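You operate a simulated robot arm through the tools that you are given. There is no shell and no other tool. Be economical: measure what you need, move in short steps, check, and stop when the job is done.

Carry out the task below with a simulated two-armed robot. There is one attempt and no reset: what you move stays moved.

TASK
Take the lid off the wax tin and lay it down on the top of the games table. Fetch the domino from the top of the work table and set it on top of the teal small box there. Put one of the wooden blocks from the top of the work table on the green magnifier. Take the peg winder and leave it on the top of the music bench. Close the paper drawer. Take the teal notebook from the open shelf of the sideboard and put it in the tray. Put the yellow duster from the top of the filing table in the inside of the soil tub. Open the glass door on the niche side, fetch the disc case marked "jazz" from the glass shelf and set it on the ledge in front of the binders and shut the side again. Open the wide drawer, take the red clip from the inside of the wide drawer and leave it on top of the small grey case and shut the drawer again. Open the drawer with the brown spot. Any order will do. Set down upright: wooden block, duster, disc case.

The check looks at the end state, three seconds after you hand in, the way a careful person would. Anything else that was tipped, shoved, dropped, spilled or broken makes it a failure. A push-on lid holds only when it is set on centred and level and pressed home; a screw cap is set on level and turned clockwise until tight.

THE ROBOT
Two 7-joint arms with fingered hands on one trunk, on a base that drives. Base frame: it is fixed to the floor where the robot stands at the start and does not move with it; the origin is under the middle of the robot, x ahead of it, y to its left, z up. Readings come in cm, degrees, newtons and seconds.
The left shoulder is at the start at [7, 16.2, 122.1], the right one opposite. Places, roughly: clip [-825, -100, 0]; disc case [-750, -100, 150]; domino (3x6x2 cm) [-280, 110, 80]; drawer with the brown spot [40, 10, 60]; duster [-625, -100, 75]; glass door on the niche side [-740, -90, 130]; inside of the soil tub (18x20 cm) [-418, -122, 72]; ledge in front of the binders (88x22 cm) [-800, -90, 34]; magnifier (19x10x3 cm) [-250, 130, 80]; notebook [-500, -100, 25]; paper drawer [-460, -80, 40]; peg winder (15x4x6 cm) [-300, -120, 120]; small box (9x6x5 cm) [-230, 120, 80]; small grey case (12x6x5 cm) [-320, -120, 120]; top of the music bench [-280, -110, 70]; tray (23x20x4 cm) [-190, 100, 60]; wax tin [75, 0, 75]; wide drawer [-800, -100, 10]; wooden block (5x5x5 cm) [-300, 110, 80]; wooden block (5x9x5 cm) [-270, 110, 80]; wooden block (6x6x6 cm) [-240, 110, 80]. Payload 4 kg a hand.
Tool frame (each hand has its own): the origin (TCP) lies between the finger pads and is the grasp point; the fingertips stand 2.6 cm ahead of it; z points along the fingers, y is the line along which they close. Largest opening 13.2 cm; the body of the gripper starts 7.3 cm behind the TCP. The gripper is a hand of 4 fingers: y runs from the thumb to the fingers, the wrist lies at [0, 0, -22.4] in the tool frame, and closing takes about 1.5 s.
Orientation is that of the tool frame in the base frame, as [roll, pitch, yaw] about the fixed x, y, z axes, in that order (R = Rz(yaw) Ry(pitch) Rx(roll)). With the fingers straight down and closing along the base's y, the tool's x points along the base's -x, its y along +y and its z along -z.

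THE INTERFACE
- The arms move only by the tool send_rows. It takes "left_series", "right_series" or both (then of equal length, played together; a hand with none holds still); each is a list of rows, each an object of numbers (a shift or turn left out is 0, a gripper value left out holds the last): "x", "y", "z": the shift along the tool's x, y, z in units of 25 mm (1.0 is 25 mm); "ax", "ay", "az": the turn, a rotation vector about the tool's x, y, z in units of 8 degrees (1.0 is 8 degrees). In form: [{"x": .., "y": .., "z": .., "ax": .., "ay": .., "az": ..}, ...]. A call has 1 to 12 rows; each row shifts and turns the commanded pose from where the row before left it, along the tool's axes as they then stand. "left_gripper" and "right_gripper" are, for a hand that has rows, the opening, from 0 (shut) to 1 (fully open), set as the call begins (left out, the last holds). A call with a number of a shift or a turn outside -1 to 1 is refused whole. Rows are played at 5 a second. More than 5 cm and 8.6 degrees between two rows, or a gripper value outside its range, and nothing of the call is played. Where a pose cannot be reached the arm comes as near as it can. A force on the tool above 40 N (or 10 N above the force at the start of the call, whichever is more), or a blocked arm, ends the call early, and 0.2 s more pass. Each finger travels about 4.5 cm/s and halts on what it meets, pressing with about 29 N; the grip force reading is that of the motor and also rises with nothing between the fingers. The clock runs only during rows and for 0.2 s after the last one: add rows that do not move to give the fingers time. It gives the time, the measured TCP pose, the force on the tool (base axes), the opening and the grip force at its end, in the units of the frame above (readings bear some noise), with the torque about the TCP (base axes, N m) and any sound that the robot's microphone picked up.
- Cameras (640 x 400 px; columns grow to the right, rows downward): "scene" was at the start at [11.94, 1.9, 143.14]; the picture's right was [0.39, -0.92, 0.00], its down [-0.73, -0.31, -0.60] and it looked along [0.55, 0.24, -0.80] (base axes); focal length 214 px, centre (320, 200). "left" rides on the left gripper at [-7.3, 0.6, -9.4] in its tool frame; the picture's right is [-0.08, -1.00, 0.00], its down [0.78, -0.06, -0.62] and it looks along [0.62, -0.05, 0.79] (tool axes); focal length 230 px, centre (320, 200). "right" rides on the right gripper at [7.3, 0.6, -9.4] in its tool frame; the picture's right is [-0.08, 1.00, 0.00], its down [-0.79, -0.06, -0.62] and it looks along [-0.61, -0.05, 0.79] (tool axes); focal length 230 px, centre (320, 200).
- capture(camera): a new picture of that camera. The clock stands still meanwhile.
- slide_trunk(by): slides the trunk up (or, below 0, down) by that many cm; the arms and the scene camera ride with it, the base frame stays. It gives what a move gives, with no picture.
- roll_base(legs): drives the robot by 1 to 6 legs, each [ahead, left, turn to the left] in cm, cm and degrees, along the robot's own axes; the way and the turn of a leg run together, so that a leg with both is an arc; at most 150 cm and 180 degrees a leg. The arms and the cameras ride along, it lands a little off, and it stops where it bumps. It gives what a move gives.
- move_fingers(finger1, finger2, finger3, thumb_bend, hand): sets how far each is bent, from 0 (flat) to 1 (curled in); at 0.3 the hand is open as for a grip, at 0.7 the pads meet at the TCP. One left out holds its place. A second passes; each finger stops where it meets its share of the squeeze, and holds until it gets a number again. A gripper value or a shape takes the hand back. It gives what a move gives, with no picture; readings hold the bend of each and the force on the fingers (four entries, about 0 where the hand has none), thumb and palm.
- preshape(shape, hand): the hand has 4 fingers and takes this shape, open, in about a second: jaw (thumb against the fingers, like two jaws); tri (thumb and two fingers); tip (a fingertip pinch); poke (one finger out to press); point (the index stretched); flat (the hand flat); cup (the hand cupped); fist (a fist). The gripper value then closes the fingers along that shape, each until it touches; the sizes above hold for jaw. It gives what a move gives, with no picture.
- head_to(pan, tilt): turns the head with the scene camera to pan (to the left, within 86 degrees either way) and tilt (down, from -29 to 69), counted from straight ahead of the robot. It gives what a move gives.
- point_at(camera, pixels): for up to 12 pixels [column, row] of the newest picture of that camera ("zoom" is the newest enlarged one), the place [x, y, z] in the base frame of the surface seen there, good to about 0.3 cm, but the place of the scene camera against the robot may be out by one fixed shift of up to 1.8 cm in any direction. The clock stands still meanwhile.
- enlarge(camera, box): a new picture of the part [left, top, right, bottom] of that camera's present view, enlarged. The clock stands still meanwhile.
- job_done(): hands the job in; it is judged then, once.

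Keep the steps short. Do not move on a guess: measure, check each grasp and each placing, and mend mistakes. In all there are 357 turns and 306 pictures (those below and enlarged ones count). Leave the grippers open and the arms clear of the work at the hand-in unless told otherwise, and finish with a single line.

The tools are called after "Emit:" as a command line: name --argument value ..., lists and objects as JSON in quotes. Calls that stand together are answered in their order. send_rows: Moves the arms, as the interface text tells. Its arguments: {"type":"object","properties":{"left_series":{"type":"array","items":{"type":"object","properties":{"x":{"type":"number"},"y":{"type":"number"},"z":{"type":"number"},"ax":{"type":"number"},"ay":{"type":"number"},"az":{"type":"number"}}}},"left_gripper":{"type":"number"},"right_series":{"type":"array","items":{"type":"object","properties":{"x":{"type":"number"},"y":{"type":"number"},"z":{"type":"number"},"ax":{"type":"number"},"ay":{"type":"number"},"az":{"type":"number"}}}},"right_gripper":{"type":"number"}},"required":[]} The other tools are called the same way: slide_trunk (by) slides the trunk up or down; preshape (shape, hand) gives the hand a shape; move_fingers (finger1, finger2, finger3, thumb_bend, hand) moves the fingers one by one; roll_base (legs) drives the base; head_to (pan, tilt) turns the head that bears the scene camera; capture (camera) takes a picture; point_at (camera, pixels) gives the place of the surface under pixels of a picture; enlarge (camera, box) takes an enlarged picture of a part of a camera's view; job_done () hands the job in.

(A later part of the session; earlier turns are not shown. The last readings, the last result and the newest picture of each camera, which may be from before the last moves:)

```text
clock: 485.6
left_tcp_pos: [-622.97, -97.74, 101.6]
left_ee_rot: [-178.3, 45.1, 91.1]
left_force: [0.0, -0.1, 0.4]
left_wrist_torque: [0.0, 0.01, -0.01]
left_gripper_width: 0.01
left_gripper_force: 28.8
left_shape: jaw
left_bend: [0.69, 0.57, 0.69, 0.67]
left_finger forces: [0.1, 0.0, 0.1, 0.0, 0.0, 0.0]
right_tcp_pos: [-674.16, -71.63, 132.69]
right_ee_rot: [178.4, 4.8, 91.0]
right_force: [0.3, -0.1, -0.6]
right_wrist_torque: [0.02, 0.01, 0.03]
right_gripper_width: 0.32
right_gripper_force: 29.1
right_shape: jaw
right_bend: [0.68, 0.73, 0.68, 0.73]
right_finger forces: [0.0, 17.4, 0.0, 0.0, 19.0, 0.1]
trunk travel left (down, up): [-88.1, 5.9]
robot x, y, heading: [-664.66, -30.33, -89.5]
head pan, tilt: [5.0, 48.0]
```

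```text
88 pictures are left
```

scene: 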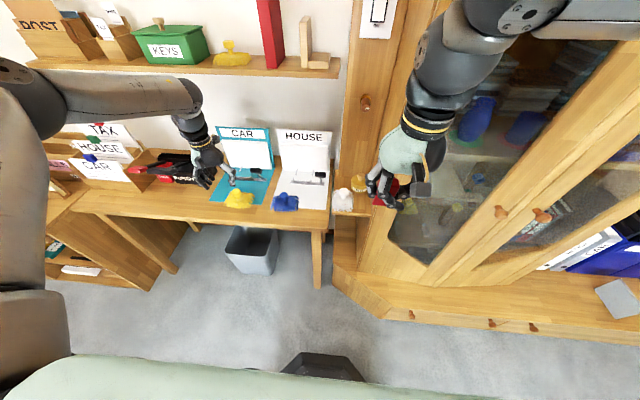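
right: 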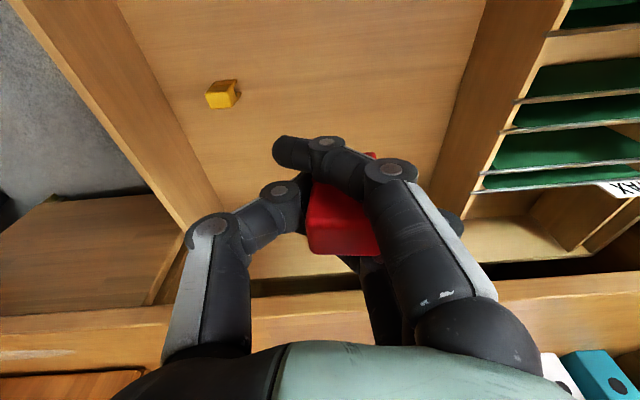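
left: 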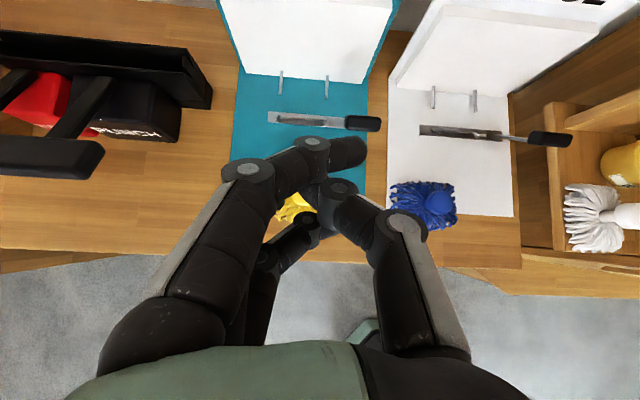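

Too high a shoulder limits reach. I back off 25 cm, lower the trunk 36, raise the hand 24 cm by the arm, and approach again.

Emit:
roll_base --legs '[[-22, 0, 0]]'

Emit:
slide_trunk --by -36

Emit:
send_rows --left_series '[{"x": -0.86, "z": -0.86}, {"x": -0.86, "z": -0.86}, {"x": -0.86, "z": -0.86}, {"x": -0.86, "z": -0.86}, {"x": -0.86, "z": -0.86}, {"x": -0.86, "z": -0.86}, {"x": -0.86, "z": -0.86}, {"x": -0.86, "z": -0.86}, {}]' --left_gripper 0.5

Emit:
roll_base --legs '[[16, 0, 0]]'

Emit:
capture --camera "left"

```text
clock: 487.3
left_tcp_pos: [-623.06, -75.99, 101.49]
left_ee_rot: [-178.3, 44.9, 91.5]
left_force: [0.7, -0.5, 0.8]
left_wrist_torque: [0.01, -0.02, 0.02]
left_gripper_width: 0.0
left_gripper_force: 28.8
left_shape: jaw
left_bend: [0.69, 0.57, 0.69, 0.67]
left_finger forces: [0.0, 0.1, 0.1, 0.0, 0.0, 0.0]
right_tcp_pos: [-674.24, -50.34, 132.51]
right_ee_rot: [178.3, 4.6, 91.4]
right_force: [-0.4, -1.0, -1.0]
right_wrist_torque: [0.04, 0.0, -0.01]
right_gripper_width: 0.31
right_gripper_force: 28.7
right_shape: jaw
right_bend: [0.68, 0.73, 0.68, 0.73]
right_finger forces: [0.0, 17.4, 0.0, 0.0, 18.9, 0.0]
trunk travel left (down, up): [-88.1, 5.9]
robot x, y, heading: [-665.02, -8.51, -88.8]
head pan, tilt: [5.0, 48.0]
```

```text
clock: 490.8
left_tcp_pos: [-623.03, -75.66, 65.64]
left_ee_rot: [-178.3, 45.1, 91.3]
left_force: [0.1, -0.3, 0.0]
left_wrist_torque: [0.01, -0.02, 0.0]
left_gripper_width: 0.01
left_gripper_force: 28.4
left_shape: jaw
left_bend: [0.69, 0.57, 0.69, 0.67]
left_finger forces: [0.0, 0.1, 0.0, 0.1, 0.0, 0.0]
right_tcp_pos: [-674.38, -49.89, 96.77]
right_ee_rot: [178.4, 4.8, 91.4]
right_force: [-0.4, 0.3, -0.2]
right_wrist_torque: [0.01, 0.02, -0.02]
right_gripper_width: 0.32
right_gripper_force: 29.0
right_shape: jaw
right_bend: [0.68, 0.73, 0.68, 0.73]
right_finger forces: [0.1, 17.4, 0.0, 0.1, 19.0, 0.0]
trunk travel left (down, up): [-52.1, 41.9]
robot x, y, heading: [-665.17, -8.42, -88.8]
head pan, tilt: [5.0, 48.0]
```

```text
clock: 492.8
left_tcp_pos: [-622.32, -75.54, 89.87]
left_ee_rot: [-178.2, 44.9, 91.4]
left_force: [-0.3, 0.1, -0.8]
left_wrist_torque: [0.04, 0.0, -0.02]
left_gripper_width: 6.53
left_gripper_force: 0.1
left_shape: jaw
left_bend: [0.73, 0.73, 0.73, 0.7]
left_finger forces: [0.1, 0.0, 0.1, 0.1, 0.0, 0.0]
right_tcp_pos: [-674.31, -50.06, 96.69]
right_ee_rot: [178.4, 4.8, 91.5]
right_force: [-1.0, 0.4, -0.7]
right_wrist_torque: [0.02, 0.04, 0.02]
right_gripper_width: 0.32
right_gripper_force: 29.0
right_shape: jaw
right_bend: [0.68, 0.73, 0.68, 0.73]
right_finger forces: [0.1, 17.4, 0.1, 0.0, 19.0, 0.0]
trunk travel left (down, up): [-52.1, 41.9]
robot x, y, heading: [-664.73, -8.58, -88.9]
head pan, tilt: [5.0, 48.0]
```

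```text
clock: 494.2
left_tcp_pos: [-621.68, -91.64, 89.93]
left_ee_rot: [-178.4, 45.1, 91.7]
left_force: [-0.8, 0.1, -0.2]
left_wrist_torque: [0.0, -0.02, 0.0]
left_gripper_width: 6.55
left_gripper_force: 0.1
left_shape: jaw
left_bend: [0.73, 0.73, 0.73, 0.7]
left_finger forces: [0.0, 0.1, 0.0, 0.0, 0.1, 0.0]
right_tcp_pos: [-673.68, -66.28, 96.75]
right_ee_rot: [178.3, 4.6, 91.9]
right_force: [0.4, -0.5, 0.1]
right_wrist_torque: [0.03, 0.0, 0.01]
right_gripper_width: 0.34
right_gripper_force: 28.7
right_shape: jaw
right_bend: [0.68, 0.73, 0.68, 0.73]
right_finger forces: [0.0, 17.4, 0.1, 0.1, 19.1, 0.1]
trunk travel left (down, up): [-52.1, 41.9]
robot x, y, heading: [-664.75, -24.9, -88.6]
head pan, tilt: [5.0, 48.0]
```

```text
87 pictures are left
```

left: 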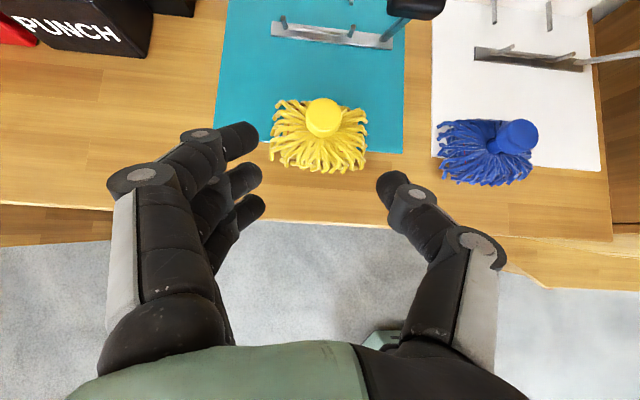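

Now advance 13.6 cm along the fingers (with -1.1 cm sideways).

Emit:
send_rows --left_series '[{"y": -0.44}, {"z": 1}, {"z": 1}, {"z": 1}, {"z": 1}, {"z": 1}, {"z": 0.42}, {}]'

Emit:
capture --camera "left"

```text
clock: 496.0
left_tcp_pos: [-622.83, -101.23, 80.53]
left_ee_rot: [-178.2, 45.3, 91.7]
left_force: [0.3, -0.8, 4.4]
left_wrist_torque: [0.01, -0.23, 0.01]
left_gripper_width: 6.56
left_gripper_force: 0.0
left_shape: jaw
left_bend: [0.73, 0.73, 0.73, 0.7]
left_finger forces: [0.1, 0.1, 5.2, 0.0, 0.1, 0.0]
right_tcp_pos: [-673.71, -66.21, 96.71]
right_ee_rot: [178.5, 4.8, 91.8]
right_force: [0.7, -0.5, 1.1]
right_wrist_torque: [-0.01, -0.01, -0.03]
right_gripper_width: 0.32
right_gripper_force: 28.8
right_shape: jaw
right_bend: [0.68, 0.73, 0.68, 0.73]
right_finger forces: [0.0, 17.3, 0.0, 0.1, 19.1, 0.1]
trunk travel left (down, up): [-52.1, 41.9]
robot x, y, heading: [-664.45, -24.48, -88.8]
head pan, tilt: [5.0, 48.0]
```

```text
86 pictures are left
```

left: 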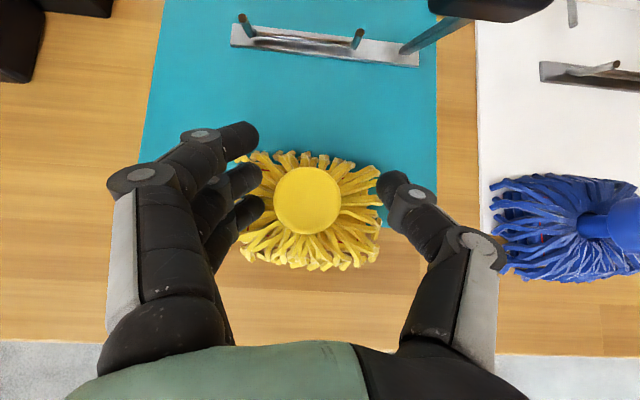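

Knob is between the fingers. Close and lift by trunk 15.

Emit:
send_rows --left_series '[{"x": -0.12}, {}, {}, {}, {}, {}, {}, {}]' --left_gripper 0

Emit:
slide_trunk --by 15

Emit:
capture --camera "left"

```text
clock: 497.8
left_tcp_pos: [-622.83, -101.48, 80.55]
left_ee_rot: [-178.3, 45.1, 91.7]
left_force: [0.5, 0.5, 0.9]
left_wrist_torque: [0.0, -0.01, -0.01]
left_gripper_width: 0.0
left_gripper_force: 29.2
left_shape: jaw
left_bend: [0.68, 0.72, 0.76, 0.73]
left_finger forces: [0.1, 0.0, 1.9, 0.0, 1.0, 0.0]
right_tcp_pos: [-673.67, -66.27, 96.67]
right_ee_rot: [178.4, 4.8, 91.8]
right_force: [-0.7, 0.4, -1.3]
right_wrist_torque: [0.0, -0.02, 0.0]
right_gripper_width: 0.29
right_gripper_force: 29.0
right_shape: jaw
right_bend: [0.68, 0.73, 0.68, 0.73]
right_finger forces: [0.0, 17.5, 0.1, 0.1, 19.1, 0.1]
trunk travel left (down, up): [-52.1, 41.9]
robot x, y, heading: [-664.11, -24.77, -88.4]
head pan, tilt: [5.0, 48.0]
```

```text
clock: 499.6
left_tcp_pos: [-622.86, -101.3, 95.74]
left_ee_rot: [-178.3, 45.0, 91.8]
left_force: [0.4, 0.3, 0.5]
left_wrist_torque: [-0.01, -0.01, 0.01]
left_gripper_width: 0.0
left_gripper_force: 29.3
left_shape: jaw
left_bend: [0.68, 0.72, 0.77, 0.73]
left_finger forces: [0.1, 0.1, 0.0, 0.0, 0.1, 0.0]
right_tcp_pos: [-673.77, -66.26, 111.66]
right_ee_rot: [178.4, 4.7, 91.8]
right_force: [0.1, -0.1, -0.4]
right_wrist_torque: [0.02, -0.02, 0.01]
right_gripper_width: 0.31
right_gripper_force: 28.6
right_shape: jaw
right_bend: [0.68, 0.73, 0.68, 0.73]
right_finger forces: [0.0, 17.4, 0.0, 0.1, 19.1, 0.1]
trunk travel left (down, up): [-67.1, 26.9]
robot x, y, heading: [-664.6, -24.38, -88.7]
head pan, tilt: [5.0, 48.0]
```

```text
85 pictures are left
```

left: 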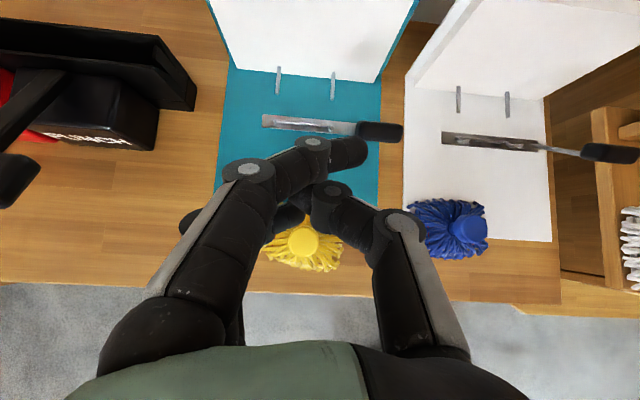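

The fingers slipped off the knob top. A less tilted hand (25°) will hold better and still reach. I tilt back 20° and re-measure the duster.

Emit:
roll_base --legs '[[-6, 0, 0]]'

Emit:
send_rows --left_series '[{"ay": 0.84}, {"ay": 0.83}, {"ay": 0.83}, {}, {}]' --left_gripper 0.5

Emit:
capture --camera "left"

Emit:
enlarge --camera "scene" --box '[180, 130, 360, 250]'

```text
clock: 500.5
left_tcp_pos: [-623.04, -95.78, 95.38]
left_ee_rot: [-178.3, 44.9, 91.8]
left_force: [-1.0, 0.3, 0.1]
left_wrist_torque: [-0.01, 0.04, -0.02]
left_gripper_width: 0.01
left_gripper_force: 29.2
left_shape: jaw
left_bend: [0.68, 0.72, 0.77, 0.73]
left_finger forces: [0.1, 0.1, 0.0, 0.0, 0.0, 0.1]
right_tcp_pos: [-673.94, -60.52, 111.48]
right_ee_rot: [178.5, 4.6, 91.7]
right_force: [0.7, -0.6, -0.8]
right_wrist_torque: [0.02, -0.03, 0.05]
right_gripper_width: 0.33
right_gripper_force: 28.9
right_shape: jaw
right_bend: [0.68, 0.73, 0.68, 0.73]
right_finger forces: [0.0, 17.4, 0.1, 0.0, 19.1, 0.0]
trunk travel left (down, up): [-67.1, 26.9]
robot x, y, heading: [-664.73, -18.9, -88.7]
head pan, tilt: [5.0, 48.0]
```

```text
clock: 501.7
left_tcp_pos: [-623.14, -94.97, 95.7]
left_ee_rot: [-178.6, 25.1, 91.1]
left_force: [-0.3, -0.3, 0.1]
left_wrist_torque: [0.02, 0.04, -0.02]
left_gripper_width: 6.53
left_gripper_force: 0.2
left_shape: jaw
left_bend: [0.73, 0.73, 0.73, 0.7]
left_finger forces: [0.1, 0.0, 0.0, 0.0, 0.0, 0.0]
left hand out of reach, approached as far as the arm can: row 3
right_tcp_pos: [-673.85, -60.36, 111.53]
right_ee_rot: [178.4, 4.8, 91.7]
right_force: [0.4, 0.4, -0.5]
right_wrist_torque: [-0.02, 0.02, 0.01]
right_gripper_width: 0.29
right_gripper_force: 29.5
right_shape: jaw
right_bend: [0.68, 0.73, 0.68, 0.73]
right_finger forces: [0.0, 17.4, 0.0, 0.1, 19.4, 0.0]
trunk travel left (down, up): [-67.1, 26.9]
robot x, y, heading: [-664.69, -18.65, -88.9]
head pan, tilt: [5.0, 48.0]
```

```text
84 pictures are left
```

left: 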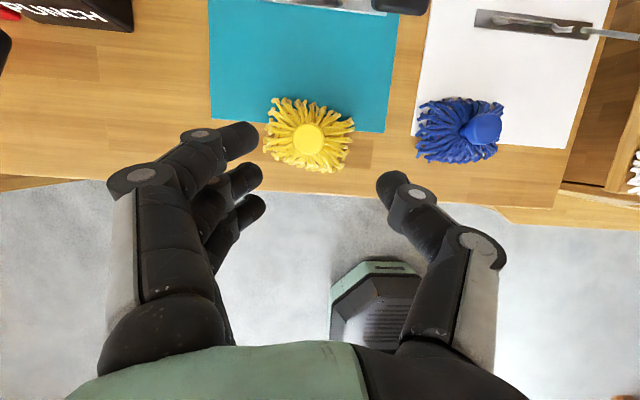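

```text
3.33 times, centred on (270, 190) of scene
```

zoom: 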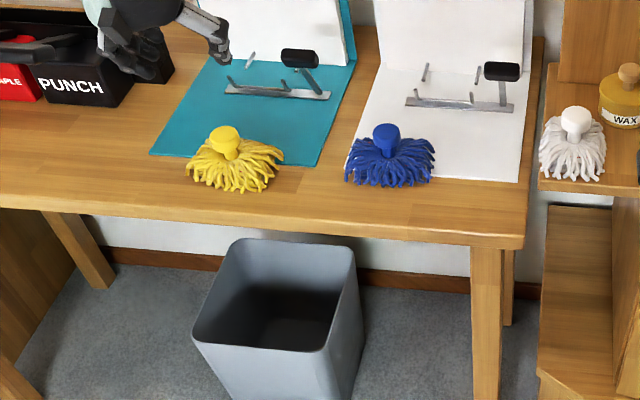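

Emit:
point_at --camera "left" --pixels '[[308, 138], [297, 138], [320, 138], [308, 127], [308, 149], [308, 110], [275, 135], [345, 135]]'

```text
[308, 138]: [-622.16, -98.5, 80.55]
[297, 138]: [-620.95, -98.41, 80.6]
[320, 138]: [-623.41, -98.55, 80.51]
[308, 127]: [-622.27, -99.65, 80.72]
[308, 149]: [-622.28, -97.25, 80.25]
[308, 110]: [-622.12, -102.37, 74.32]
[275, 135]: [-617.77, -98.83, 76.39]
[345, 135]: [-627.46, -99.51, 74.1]
```

Knob centre (-622.2,-98.4), top 80.6. I shift the base (3.4 ahead, 0.9 left) and lower with the trunk 15.8.

Emit:
roll_base --legs '[[3.4, 0.9, 0]]'

Emit:
slide_trunk --by -12

Emit:
capture --camera "left"

Emit:
point_at --camera "left" --pixels '[[310, 165], [310, 150], [310, 180], [295, 165], [325, 165]]'

```text
clock: 502.6
left_tcp_pos: [-622.16, -97.93, 96.1]
left_ee_rot: [-178.8, 25.5, 90.9]
left_force: [-0.3, 0.9, 0.9]
left_wrist_torque: [-0.01, -0.01, 0.04]
left_gripper_width: 6.52
left_gripper_force: 0.0
left_shape: jaw
left_bend: [0.73, 0.73, 0.73, 0.7]
left_finger forces: [0.0, 0.0, 0.1, 0.0, 0.0, 0.0]
right_tcp_pos: [-673.01, -63.16, 111.86]
right_ee_rot: [178.2, 5.0, 91.7]
right_force: [0.7, 0.5, -0.1]
right_wrist_torque: [-0.01, -0.01, -0.02]
right_gripper_width: 0.3
right_gripper_force: 29.0
right_shape: jaw
right_bend: [0.68, 0.73, 0.68, 0.73]
right_finger forces: [0.0, 17.4, 0.0, 0.1, 19.2, 0.0]
trunk travel left (down, up): [-67.1, 26.9]
robot x, y, heading: [-663.8, -21.76, -88.5]
head pan, tilt: [5.0, 48.0]
```

```text
clock: 504.1
left_tcp_pos: [-622.16, -98.28, 83.74]
left_ee_rot: [-178.6, 25.3, 91.0]
left_force: [0.2, 0.2, 0.1]
left_wrist_torque: [0.0, 0.0, 0.01]
left_gripper_width: 6.51
left_gripper_force: 0.1
left_shape: jaw
left_bend: [0.73, 0.73, 0.73, 0.7]
left_finger forces: [0.0, 0.1, 0.0, 0.0, 0.0, 0.2]
right_tcp_pos: [-673.04, -63.73, 99.72]
right_ee_rot: [178.4, 4.8, 91.7]
right_force: [-1.1, 0.5, -0.6]
right_wrist_torque: [0.0, -0.03, 0.04]
right_gripper_width: 0.31
right_gripper_force: 28.6
right_shape: jaw
right_bend: [0.68, 0.73, 0.68, 0.73]
right_finger forces: [0.0, 17.4, 0.0, 0.1, 19.1, 0.0]
trunk travel left (down, up): [-55.1, 38.9]
robot x, y, heading: [-663.17, -21.99, -88.6]
head pan, tilt: [5.0, 48.0]
```

```text
82 pictures are left
```

left: 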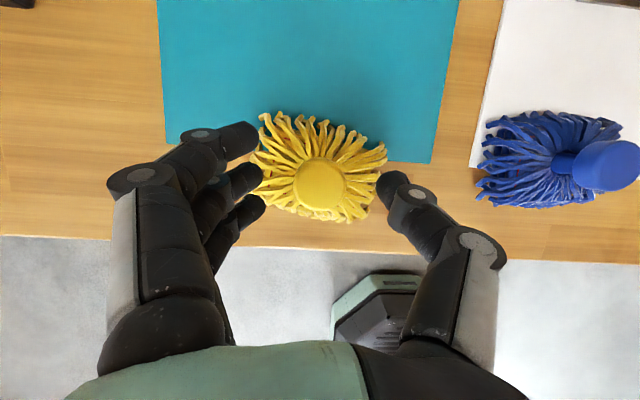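

```text
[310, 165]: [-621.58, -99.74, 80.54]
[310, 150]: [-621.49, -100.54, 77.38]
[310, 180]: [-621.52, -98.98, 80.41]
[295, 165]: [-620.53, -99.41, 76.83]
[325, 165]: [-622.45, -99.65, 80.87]
```

Aligned. Lower 4.1 more, close, lift 15.

Emit:
slide_trunk --by -4.1

Emit:
send_rows --left_series '[{}, {}, {}, {}, {}, {}, {}, {}]' --left_gripper 0

Emit:
slide_trunk --by 16

Emit:
capture --camera "left"

```text
clock: 504.9
left_tcp_pos: [-622.23, -98.29, 79.85]
left_ee_rot: [-178.6, 25.3, 91.0]
left_force: [0.8, 0.8, 8.9]
left_wrist_torque: [0.14, -0.43, 0.04]
left_gripper_width: 6.54
left_gripper_force: 0.2
left_shape: jaw
left_bend: [0.73, 0.73, 0.74, 0.7]
left_finger forces: [0.0, 0.0, 9.3, 0.1, 0.0, 0.0]
right_tcp_pos: [-672.88, -63.62, 95.71]
right_ee_rot: [178.4, 4.8, 91.7]
right_force: [0.6, 0.0, -0.3]
right_wrist_torque: [0.03, -0.03, 0.01]
right_gripper_width: 0.31
right_gripper_force: 29.2
right_shape: jaw
right_bend: [0.68, 0.73, 0.68, 0.73]
right_finger forces: [0.0, 17.3, 0.0, 0.0, 19.1, 0.0]
trunk travel left (down, up): [-51.0, 43.0]
robot x, y, heading: [-663.7, -22.16, -88.7]
head pan, tilt: [5.0, 48.0]
```

```text
clock: 506.7
left_tcp_pos: [-622.25, -98.19, 80.04]
left_ee_rot: [-178.7, 25.4, 91.0]
left_force: [1.4, 2.7, 17.0]
left_wrist_torque: [0.45, -0.91, 0.1]
left_gripper_width: 1.77
left_gripper_force: 29.1
left_shape: jaw
left_bend: [0.68, 0.72, 0.77, 0.75]
left_finger forces: [0.1, 14.8, 18.3, 0.0, 22.9, 0.0]
right_tcp_pos: [-673.05, -63.49, 95.7]
right_ee_rot: [178.3, 4.9, 91.7]
right_force: [-0.2, -0.2, -0.2]
right_wrist_torque: [0.02, 0.0, -0.02]
right_gripper_width: 0.33
right_gripper_force: 28.5
right_shape: jaw
right_bend: [0.68, 0.73, 0.68, 0.73]
right_finger forces: [0.0, 17.4, 0.0, 0.0, 19.3, 0.0]
trunk travel left (down, up): [-51.0, 43.0]
robot x, y, heading: [-663.62, -22.22, -88.6]
head pan, tilt: [5.0, 48.0]
```

```text
clock: 508.6
left_tcp_pos: [-622.09, -98.32, 95.66]
left_ee_rot: [-178.5, 25.3, 90.9]
left_force: [0.3, 0.0, -1.0]
left_wrist_torque: [-0.01, -0.01, 0.02]
left_gripper_width: 1.35
left_gripper_force: 28.8
left_shape: jaw
left_bend: [0.68, 0.72, 0.77, 0.75]
left_finger forces: [0.0, 24.2, 0.7, 0.0, 16.5, 0.0]
right_tcp_pos: [-672.91, -63.69, 111.6]
right_ee_rot: [178.3, 4.8, 91.8]
right_force: [0.2, 1.1, 0.0]
right_wrist_torque: [-0.01, 0.03, -0.01]
right_gripper_width: 0.3
right_gripper_force: 29.3
right_shape: jaw
right_bend: [0.68, 0.73, 0.68, 0.73]
right_finger forces: [0.0, 17.4, 0.0, 0.1, 19.2, 0.1]
trunk travel left (down, up): [-67.0, 27.0]
robot x, y, heading: [-663.63, -22.18, -88.6]
head pan, tilt: [5.0, 48.0]
```

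```text
81 pictures are left
```

left: 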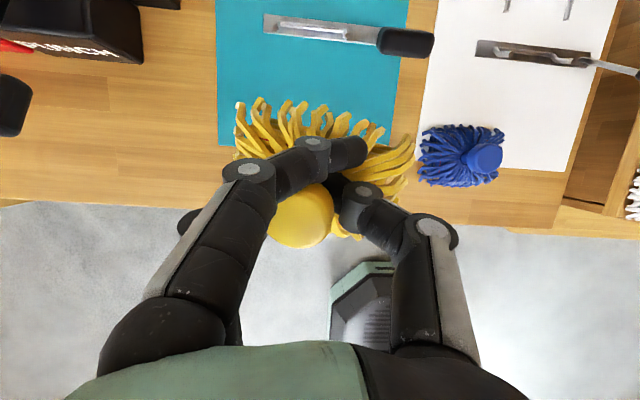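

The duster is held. I check its tilt in the scene view.

Emit:
roll_base --legs '[[-30, 0, 0]]'

Emit:
head_to --pan 30 --tilt 40

Emit:
enlarge --camera "scene" --box '[180, 80, 380, 220]'

```text
clock: 510.6
left_tcp_pos: [-622.65, -68.03, 95.6]
left_ee_rot: [-178.6, 25.1, 91.1]
left_force: [-0.9, -0.3, -1.1]
left_wrist_torque: [-0.02, 0.0, 0.03]
left_gripper_width: 1.34
left_gripper_force: 28.4
left_shape: jaw
left_bend: [0.68, 0.72, 0.77, 0.75]
left_finger forces: [0.0, 24.3, 0.7, 0.0, 16.5, 0.0]
right_tcp_pos: [-673.45, -33.48, 111.55]
right_ee_rot: [178.3, 4.8, 91.8]
right_force: [-0.3, 0.1, 0.4]
right_wrist_torque: [-0.03, 0.0, 0.03]
right_gripper_width: 0.32
right_gripper_force: 29.5
right_shape: jaw
right_bend: [0.68, 0.73, 0.68, 0.73]
right_finger forces: [0.1, 17.4, 0.0, 0.0, 19.2, 0.1]
trunk travel left (down, up): [-67.0, 27.0]
robot x, y, heading: [-664.21, 8.15, -88.5]
head pan, tilt: [5.0, 48.0]
```

```text
clock: 511.5
left_tcp_pos: [-622.55, -67.99, 95.6]
left_ee_rot: [-178.6, 25.2, 91.1]
left_force: [0.2, 0.2, -0.3]
left_wrist_torque: [0.01, -0.01, -0.01]
left_gripper_width: 1.34
left_gripper_force: 29.0
left_shape: jaw
left_bend: [0.68, 0.72, 0.77, 0.75]
left_finger forces: [0.0, 24.2, 0.7, 0.1, 16.5, 0.0]
right_tcp_pos: [-673.53, -33.47, 111.57]
right_ee_rot: [178.3, 4.8, 91.8]
right_force: [-0.2, 0.2, -0.1]
right_wrist_torque: [0.0, -0.03, 0.04]
right_gripper_width: 0.3
right_gripper_force: 29.3
right_shape: jaw
right_bend: [0.68, 0.73, 0.68, 0.73]
right_finger forces: [0.0, 17.4, 0.0, 0.1, 19.2, 0.0]
trunk travel left (down, up): [-67.0, 27.0]
robot x, y, heading: [-664.32, 8.08, -88.6]
head pan, tilt: [30.0, 40.0]
```

```text
2.86 times, centred on (280, 150) of scene
```

zoom: 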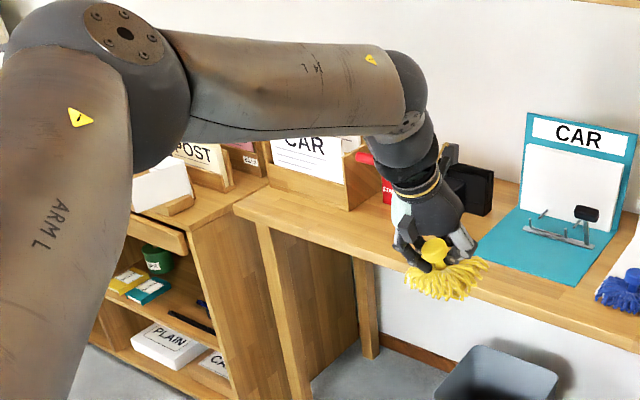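

Held well enough. I drive left 226 cm along the corridor to the planter bench.

Emit:
roll_base --legs '[[0, 150, -1], [0, 76, 0]]'

Emit:
head_to --pan 10 --tilt 35

Emit:
capture --camera "scene"

```text
clock: 522.8
left_tcp_pos: [-392.68, -60.82, 95.71]
left_ee_rot: [-178.5, 25.2, 91.5]
left_force: [0.3, 0.7, -0.9]
left_wrist_torque: [-0.02, -0.01, 0.01]
left_gripper_width: 1.37
left_gripper_force: 29.2
left_shape: jaw
left_bend: [0.68, 0.72, 0.77, 0.75]
left_finger forces: [0.0, 24.3, 0.5, 0.1, 16.8, 0.0]
right_tcp_pos: [-443.78, -26.63, 111.69]
right_ee_rot: [178.4, 4.8, 92.2]
right_force: [0.2, -0.5, -0.2]
right_wrist_torque: [0.01, 0.01, 0.04]
right_gripper_width: 0.3
right_gripper_force: 29.2
right_shape: jaw
right_bend: [0.68, 0.73, 0.68, 0.73]
right_finger forces: [0.0, 17.4, 0.0, 0.0, 19.3, 0.1]
trunk travel left (down, up): [-67.0, 27.0]
robot x, y, heading: [-434.88, 15.07, -88.1]
head pan, tilt: [30.0, 40.0]
```

```text
clock: 523.6
left_tcp_pos: [-392.74, -60.8, 95.61]
left_ee_rot: [-178.6, 25.1, 91.6]
left_force: [0.8, 0.4, -0.8]
left_wrist_torque: [0.01, -0.01, -0.05]
left_gripper_width: 1.35
left_gripper_force: 28.7
left_shape: jaw
left_bend: [0.68, 0.72, 0.77, 0.75]
left_finger forces: [0.1, 24.4, 0.5, 0.0, 16.9, 0.1]
right_tcp_pos: [-443.61, -26.54, 111.59]
right_ee_rot: [178.4, 4.9, 92.2]
right_force: [-0.2, -0.2, 0.1]
right_wrist_torque: [0.0, 0.02, -0.02]
right_gripper_width: 0.3
right_gripper_force: 29.5
right_shape: jaw
right_bend: [0.68, 0.73, 0.68, 0.73]
right_finger forces: [0.0, 17.4, 0.1, 0.0, 19.3, 0.0]
trunk travel left (down, up): [-67.0, 27.0]
robot x, y, heading: [-435.03, 14.92, -88.3]
head pan, tilt: [10.0, 35.0]
```

```text
79 pictures are left
```

scene: 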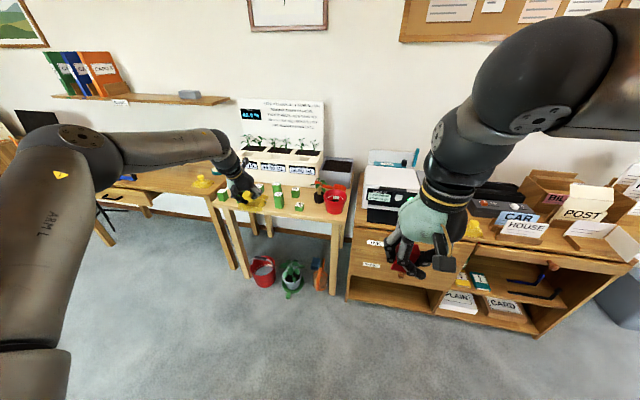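

I measure the tub and the floor objects.

Emit:
point_at --camera "scene" --pixels '[[336, 165], [323, 160], [350, 163], [262, 283], [292, 292], [318, 285], [350, 298], [336, 290], [335, 197], [325, 190], [320, 205], [345, 170]]'

Emit:
enlarge --camera "scene" --box '[220, 90, 400, 230]'

```text
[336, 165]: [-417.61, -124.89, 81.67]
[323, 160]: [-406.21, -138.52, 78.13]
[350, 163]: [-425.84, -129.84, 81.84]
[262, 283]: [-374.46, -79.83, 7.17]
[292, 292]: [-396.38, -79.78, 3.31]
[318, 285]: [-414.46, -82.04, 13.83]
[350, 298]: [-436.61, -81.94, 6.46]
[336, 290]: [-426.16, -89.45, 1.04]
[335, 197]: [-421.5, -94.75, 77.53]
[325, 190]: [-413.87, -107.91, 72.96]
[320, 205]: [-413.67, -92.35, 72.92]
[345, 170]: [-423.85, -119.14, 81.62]
```

```text
2.86 times, centred on (310, 160) of scene
```

zoom: 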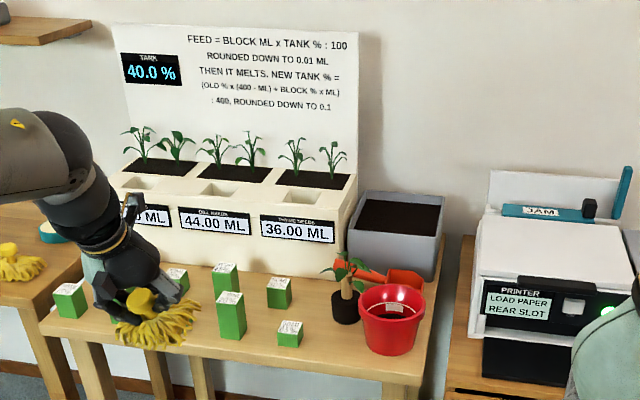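

Floor pots stand at y -80, so the robot may go to y≈-47. I raise 11 cm, move right 25 cm to line up with x -418, then ahead 60.

Emit:
slide_trunk --by 11

Emit:
roll_base --legs '[[0, -26, -1.5], [60, 0, 0]]'

Emit:
head_to --pan 30 --tilt 40

Emit:
capture --camera "scene"

Emit:
capture --camera "left"

```text
clock: 525.1
left_tcp_pos: [-392.66, -60.89, 106.68]
left_ee_rot: [-178.7, 25.2, 91.5]
left_force: [0.5, -0.2, -0.7]
left_wrist_torque: [0.05, 0.02, -0.01]
left_gripper_width: 1.34
left_gripper_force: 28.6
left_shape: jaw
left_bend: [0.68, 0.72, 0.77, 0.75]
left_finger forces: [0.0, 24.3, 0.5, 0.0, 16.9, 0.0]
right_tcp_pos: [-443.8, -26.68, 122.56]
right_ee_rot: [178.5, 4.9, 92.2]
right_force: [-0.2, 0.8, 0.2]
right_wrist_torque: [-0.01, 0.03, 0.0]
right_gripper_width: 0.32
right_gripper_force: 28.7
right_shape: jaw
right_bend: [0.68, 0.73, 0.68, 0.73]
right_finger forces: [0.0, 17.3, 0.0, 0.0, 19.3, 0.0]
trunk travel left (down, up): [-78.0, 16.0]
robot x, y, heading: [-434.91, 14.82, -88.3]
head pan, tilt: [10.0, 35.0]
```

```text
clock: 530.0
left_tcp_pos: [-421.0, -123.65, 106.82]
left_ee_rot: [-178.6, 25.3, 89.8]
left_force: [0.1, -0.2, -0.8]
left_wrist_torque: [0.02, -0.02, 0.0]
left_gripper_width: 1.32
left_gripper_force: 28.9
left_shape: jaw
left_bend: [0.68, 0.72, 0.77, 0.75]
left_finger forces: [0.0, 24.4, 0.5, 0.0, 17.1, 0.1]
right_tcp_pos: [-471.16, -87.82, 122.63]
right_ee_rot: [178.3, 4.9, 90.4]
right_force: [-0.6, -0.1, -0.8]
right_wrist_torque: [-0.01, 0.01, 0.0]
right_gripper_width: 0.31
right_gripper_force: 28.7
right_shape: jaw
right_bend: [0.68, 0.73, 0.68, 0.73]
right_finger forces: [0.0, 17.4, 0.1, 0.0, 19.4, 0.0]
trunk travel left (down, up): [-78.0, 16.0]
robot x, y, heading: [-461.19, -46.61, -89.6]
head pan, tilt: [10.0, 35.0]
```

```text
clock: 530.8
left_tcp_pos: [-421.06, -123.74, 106.63]
left_ee_rot: [-178.6, 25.2, 89.7]
left_force: [-0.3, 0.0, -1.5]
left_wrist_torque: [0.06, 0.01, 0.0]
left_gripper_width: 1.34
left_gripper_force: 29.2
left_shape: jaw
left_bend: [0.68, 0.72, 0.77, 0.75]
left_finger forces: [0.0, 24.4, 0.6, 0.1, 17.2, 0.0]
right_tcp_pos: [-471.11, -88.09, 122.59]
right_ee_rot: [178.3, 4.8, 90.4]
right_force: [1.2, 1.0, 0.2]
right_wrist_torque: [0.03, -0.02, 0.01]
right_gripper_width: 0.3
right_gripper_force: 29.2
right_shape: jaw
right_bend: [0.68, 0.73, 0.68, 0.73]
right_finger forces: [0.1, 17.4, 0.0, 0.0, 19.3, 0.1]
trunk travel left (down, up): [-78.0, 16.0]
robot x, y, heading: [-460.9, -46.51, -89.8]
head pan, tilt: [30.0, 40.0]
```

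```text
77 pictures are left
```

scene: 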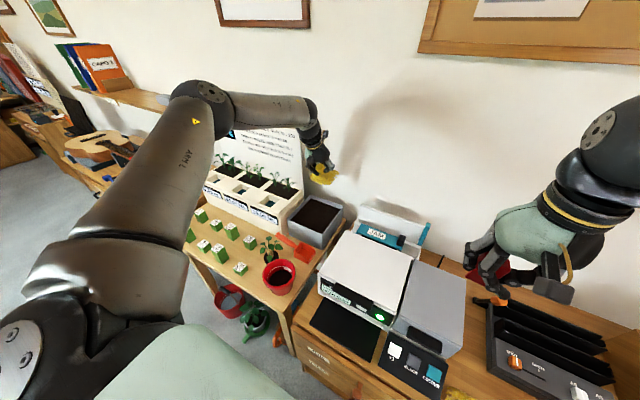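

```text
76 pictures are left
```

left: 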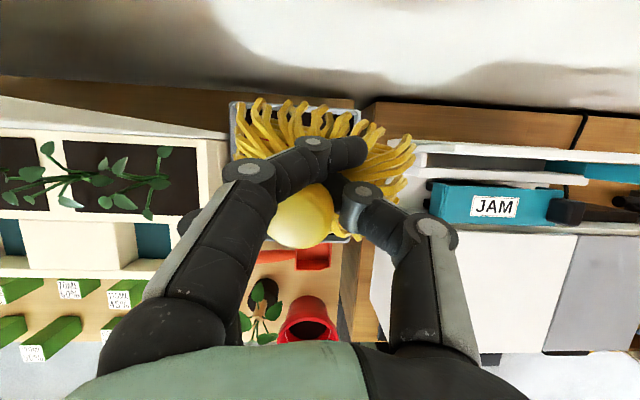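

Over the tub. I shift 3 cm left and 2.5 back, then lower 16 with the trunk.

Emit:
roll_base --legs '[[-2.5, 3.2, 0]]'

Emit:
slide_trunk --by -16

Emit:
enlarge --camera "scene" --box '[240, 110, 380, 260]'

Emit:
capture --camera "left"

```text
clock: 531.7
left_tcp_pos: [-418.74, -121.5, 106.5]
left_ee_rot: [-178.9, 25.1, 89.4]
left_force: [-0.7, -0.4, -1.3]
left_wrist_torque: [0.04, -0.05, 0.06]
left_gripper_width: 1.36
left_gripper_force: 29.4
left_shape: jaw
left_bend: [0.68, 0.72, 0.77, 0.75]
left_finger forces: [0.1, 24.3, 0.5, 0.0, 17.1, 0.0]
right_tcp_pos: [-468.63, -85.83, 122.4]
right_ee_rot: [178.1, 4.5, 90.2]
right_force: [-1.1, 0.4, -1.4]
right_wrist_torque: [0.02, -0.02, 0.04]
right_gripper_width: 0.32
right_gripper_force: 29.4
right_shape: jaw
right_bend: [0.68, 0.73, 0.68, 0.73]
right_finger forces: [0.1, 17.3, 0.1, 0.0, 19.3, 0.1]
trunk travel left (down, up): [-78.0, 16.0]
robot x, y, heading: [-457.7, -43.98, -90.0]
head pan, tilt: [30.0, 40.0]
```

```text
clock: 533.5
left_tcp_pos: [-418.13, -121.16, 90.57]
left_ee_rot: [-178.5, 25.3, 89.5]
left_force: [-0.5, -0.7, -1.1]
left_wrist_torque: [-0.02, -0.02, 0.0]
left_gripper_width: 1.36
left_gripper_force: 29.7
left_shape: jaw
left_bend: [0.68, 0.72, 0.77, 0.75]
left_finger forces: [0.1, 24.4, 0.5, 0.0, 17.2, 0.1]
right_tcp_pos: [-468.15, -85.48, 106.59]
right_ee_rot: [178.4, 4.8, 90.2]
right_force: [0.0, -0.2, 0.0]
right_wrist_torque: [0.02, -0.01, -0.02]
right_gripper_width: 0.3
right_gripper_force: 29.2
right_shape: jaw
right_bend: [0.68, 0.73, 0.68, 0.73]
right_finger forces: [0.0, 17.4, 0.1, 0.1, 19.3, 0.0]
trunk travel left (down, up): [-62.0, 32.0]
robot x, y, heading: [-458.16, -44.39, -90.0]
head pan, tilt: [30.0, 40.0]
```

```text
2.67 times, centred on (310, 185) of scene
```

zoom: 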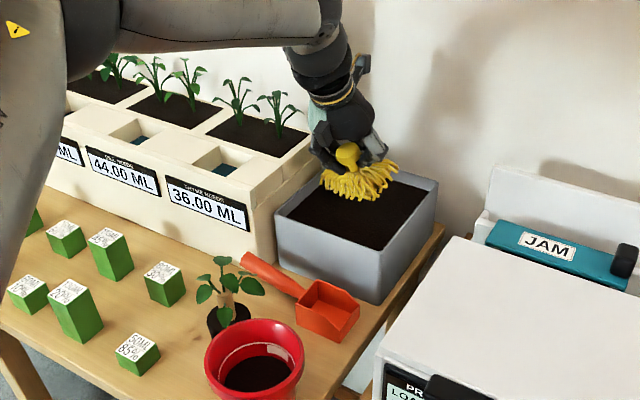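

```text
74 pictures are left
```

left: 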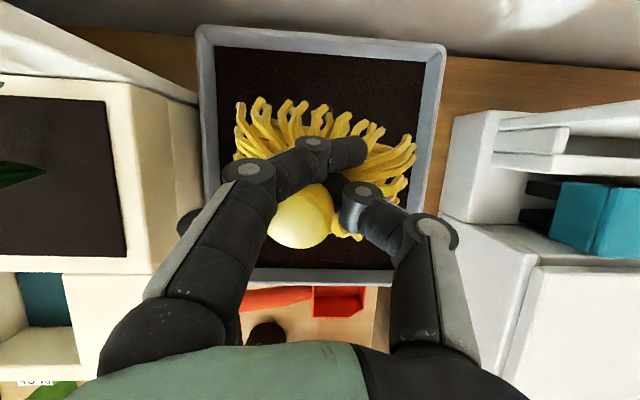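

Inside the rim. I lower further in steps until contact.

Emit:
slide_trunk --by -3

Emit:
slide_trunk --by -1

Emit:
enlarge --camera "scene" --box '[270, 130, 370, 220]'

```text
clock: 534.3
left_tcp_pos: [-418.28, -121.3, 87.75]
left_ee_rot: [-178.6, 25.3, 89.5]
left_force: [-0.1, 0.0, -0.4]
left_wrist_torque: [0.01, 0.01, -0.01]
left_gripper_width: 1.37
left_gripper_force: 28.6
left_shape: jaw
left_bend: [0.68, 0.72, 0.77, 0.75]
left_finger forces: [0.0, 24.4, 0.5, 0.1, 17.2, 0.0]
right_tcp_pos: [-468.13, -85.42, 103.51]
right_ee_rot: [178.4, 4.8, 90.2]
right_force: [0.2, 0.2, 0.3]
right_wrist_torque: [0.01, 0.01, 0.0]
right_gripper_width: 0.3
right_gripper_force: 28.9
right_shape: jaw
right_bend: [0.68, 0.73, 0.68, 0.73]
right_finger forces: [0.0, 17.4, 0.0, 0.0, 19.2, 0.0]
trunk travel left (down, up): [-59.0, 35.0]
robot x, y, heading: [-458.19, -44.22, -90.2]
head pan, tilt: [30.0, 40.0]
```

```text
clock: 534.9
left_tcp_pos: [-418.2, -121.18, 86.69]
left_ee_rot: [-178.6, 25.3, 89.4]
left_force: [-0.2, -0.1, -1.1]
left_wrist_torque: [0.0, -0.01, -0.02]
left_gripper_width: 1.36
left_gripper_force: 28.5
left_shape: jaw
left_bend: [0.68, 0.72, 0.77, 0.75]
left_finger forces: [0.0, 24.4, 0.5, 0.0, 17.2, 0.0]
right_tcp_pos: [-468.19, -85.35, 102.56]
right_ee_rot: [178.4, 4.8, 90.2]
right_force: [-0.4, 0.0, -1.0]
right_wrist_torque: [0.03, 0.02, -0.02]
right_gripper_width: 0.3
right_gripper_force: 29.1
right_shape: jaw
right_bend: [0.68, 0.73, 0.68, 0.73]
right_finger forces: [0.0, 17.4, 0.0, 0.1, 19.3, 0.0]
trunk travel left (down, up): [-58.0, 36.0]
robot x, y, heading: [-458.17, -44.33, -89.7]
head pan, tilt: [30.0, 40.0]
```

```text
4.44 times, centred on (320, 175) of scene
```

zoom: 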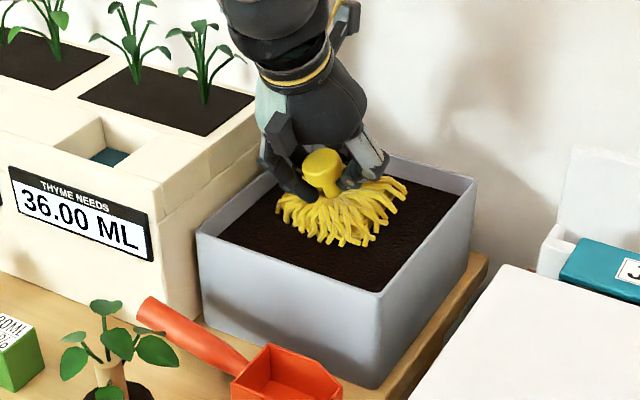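

Emit:
slide_trunk --by -1

Emit:
slide_trunk --by -0.8

Emit:
slide_trunk --by -0.8

```text
clock: 535.4
left_tcp_pos: [-418.28, -121.36, 85.73]
left_ee_rot: [-178.6, 25.3, 89.5]
left_force: [0.5, -0.2, -1.3]
left_wrist_torque: [0.04, -0.05, 0.0]
left_gripper_width: 1.36
left_gripper_force: 29.0
left_shape: jaw
left_bend: [0.68, 0.72, 0.77, 0.75]
left_finger forces: [0.0, 24.4, 0.6, 0.0, 17.2, 0.1]
right_tcp_pos: [-468.15, -85.53, 101.71]
right_ee_rot: [178.5, 4.9, 90.3]
right_force: [0.3, 0.6, 0.2]
right_wrist_torque: [0.02, -0.01, 0.0]
right_gripper_width: 0.32
right_gripper_force: 29.2
right_shape: jaw
right_bend: [0.68, 0.73, 0.68, 0.73]
right_finger forces: [0.0, 17.4, 0.1, 0.0, 19.3, 0.0]
trunk travel left (down, up): [-57.0, 37.0]
robot x, y, heading: [-457.94, -44.01, -89.9]
head pan, tilt: [30.0, 40.0]
```

```text
clock: 536.0
left_tcp_pos: [-418.27, -121.18, 85.01]
left_ee_rot: [-178.5, 25.2, 89.5]
left_force: [0.6, 0.3, -1.3]
left_wrist_torque: [0.0, 0.01, 0.02]
left_gripper_width: 1.37
left_gripper_force: 28.8
left_shape: jaw
left_bend: [0.68, 0.72, 0.77, 0.75]
left_finger forces: [0.0, 24.4, 0.5, 0.0, 17.3, 0.1]
right_tcp_pos: [-468.1, -85.5, 100.83]
right_ee_rot: [178.4, 4.8, 90.2]
right_force: [-0.1, -0.3, -0.2]
right_wrist_torque: [-0.02, 0.02, -0.01]
right_gripper_width: 0.32
right_gripper_force: 28.7
right_shape: jaw
right_bend: [0.68, 0.73, 0.68, 0.73]
right_finger forces: [0.0, 17.4, 0.0, 0.0, 19.3, 0.0]
trunk travel left (down, up): [-56.2, 37.8]
robot x, y, heading: [-457.54, -44.1, -89.9]
head pan, tilt: [30.0, 40.0]
```

```text
clock: 536.6
left_tcp_pos: [-418.15, -121.2, 84.19]
left_ee_rot: [-178.7, 25.2, 89.5]
left_force: [-0.6, -0.1, -0.7]
left_wrist_torque: [0.0, 0.0, 0.03]
left_gripper_width: 1.33
left_gripper_force: 29.3
left_shape: jaw
left_bend: [0.68, 0.72, 0.77, 0.75]
left_finger forces: [0.0, 24.3, 0.4, 0.1, 17.3, 0.0]
right_tcp_pos: [-468.04, -85.4, 99.99]
right_ee_rot: [178.4, 4.8, 90.3]
right_force: [0.0, 0.5, -0.1]
right_wrist_torque: [0.0, -0.06, 0.0]
right_gripper_width: 0.29
right_gripper_force: 28.6
right_shape: jaw
right_bend: [0.68, 0.73, 0.68, 0.73]
right_finger forces: [0.0, 17.4, 0.1, 0.0, 19.3, 0.0]
trunk travel left (down, up): [-55.4, 38.6]
robot x, y, heading: [-457.77, -44.17, -90.1]
head pan, tilt: [30.0, 40.0]
```

Emit:
enlarge --camera "scene" --box '[270, 130, 370, 220]'

Emit:
point_at --camera "zoom" --pixels '[[325, 255], [345, 262], [390, 210], [285, 230], [240, 235], [400, 250], [330, 280], [322, 175]]'

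```text
4.44 times, centred on (320, 175) of scene
```

zoom: 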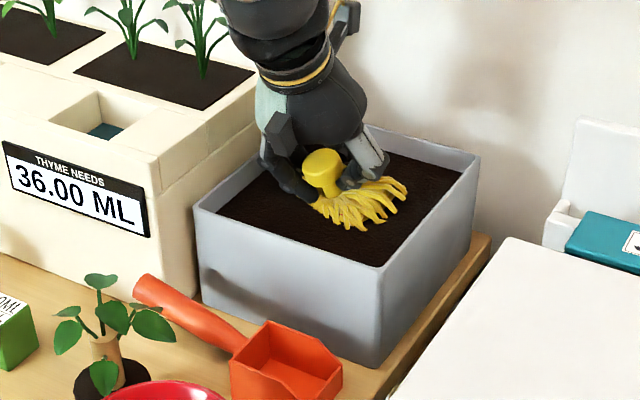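

```text
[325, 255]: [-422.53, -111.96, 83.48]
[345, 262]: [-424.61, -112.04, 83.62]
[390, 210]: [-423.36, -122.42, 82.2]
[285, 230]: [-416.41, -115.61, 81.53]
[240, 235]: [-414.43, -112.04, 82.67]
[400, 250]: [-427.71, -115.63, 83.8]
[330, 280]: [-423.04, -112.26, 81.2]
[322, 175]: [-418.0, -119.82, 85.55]
```

The fringe sinks into the soil (soft). I lower on: 2.5 cm, then 1 cm steps.

Emit:
slide_trunk --by -2.5

Emit:
slide_trunk --by -1

Emit:
slide_trunk --by -1

```text
clock: 537.3
left_tcp_pos: [-418.27, -121.2, 81.59]
left_ee_rot: [-178.6, 25.2, 89.5]
left_force: [0.5, 0.1, -1.0]
left_wrist_torque: [0.0, -0.02, 0.01]
left_gripper_width: 1.33
left_gripper_force: 29.1
left_shape: jaw
left_bend: [0.68, 0.72, 0.77, 0.75]
left_finger forces: [0.0, 24.3, 0.4, 0.0, 17.2, 0.1]
right_tcp_pos: [-468.18, -85.45, 97.5]
right_ee_rot: [178.4, 4.9, 90.2]
right_force: [-0.4, 0.3, -0.4]
right_wrist_torque: [0.01, -0.02, 0.0]
right_gripper_width: 0.32
right_gripper_force: 28.8
right_shape: jaw
right_bend: [0.68, 0.73, 0.68, 0.73]
right_finger forces: [0.0, 17.5, 0.0, 0.0, 19.4, 0.0]
trunk travel left (down, up): [-52.9, 41.1]
robot x, y, heading: [-458.18, -44.14, -90.2]
head pan, tilt: [30.0, 40.0]
```

```text
clock: 537.9
left_tcp_pos: [-418.13, -121.36, 80.61]
left_ee_rot: [-178.6, 25.2, 89.6]
left_force: [0.9, -0.1, -1.1]
left_wrist_torque: [0.01, -0.01, 0.01]
left_gripper_width: 1.37
left_gripper_force: 28.7
left_shape: jaw
left_bend: [0.68, 0.72, 0.77, 0.75]
left_finger forces: [0.1, 24.4, 0.6, 0.0, 17.3, 0.0]
right_tcp_pos: [-468.09, -85.43, 96.41]
right_ee_rot: [178.4, 4.7, 90.2]
right_force: [-0.7, 0.6, 0.5]
right_wrist_torque: [0.01, 0.04, 0.04]
right_gripper_width: 0.31
right_gripper_force: 28.8
right_shape: jaw
right_bend: [0.68, 0.73, 0.68, 0.73]
right_finger forces: [0.0, 17.5, 0.0, 0.0, 19.4, 0.0]
trunk travel left (down, up): [-51.9, 42.1]
robot x, y, heading: [-457.9, -44.27, -90.0]
head pan, tilt: [30.0, 40.0]
```

```text
clock: 538.5
left_tcp_pos: [-418.25, -121.25, 79.72]
left_ee_rot: [-178.5, 25.1, 89.6]
left_force: [-0.4, 0.8, -1.3]
left_wrist_torque: [-0.03, 0.01, 0.0]
left_gripper_width: 1.36
left_gripper_force: 28.6
left_shape: jaw
left_bend: [0.68, 0.72, 0.77, 0.75]
left_finger forces: [0.0, 24.5, 0.4, 0.1, 17.3, 0.1]
right_tcp_pos: [-467.99, -85.46, 95.43]
right_ee_rot: [178.4, 4.7, 90.2]
right_force: [-0.2, 0.7, -0.2]
right_wrist_torque: [0.02, -0.01, -0.02]
right_gripper_width: 0.29
right_gripper_force: 29.5
right_shape: jaw
right_bend: [0.68, 0.73, 0.68, 0.73]
right_finger forces: [0.1, 17.4, 0.0, 0.1, 19.4, 0.0]
trunk travel left (down, up): [-50.9, 43.1]
robot x, y, heading: [-458.21, -44.05, -90.0]
head pan, tilt: [30.0, 40.0]
```

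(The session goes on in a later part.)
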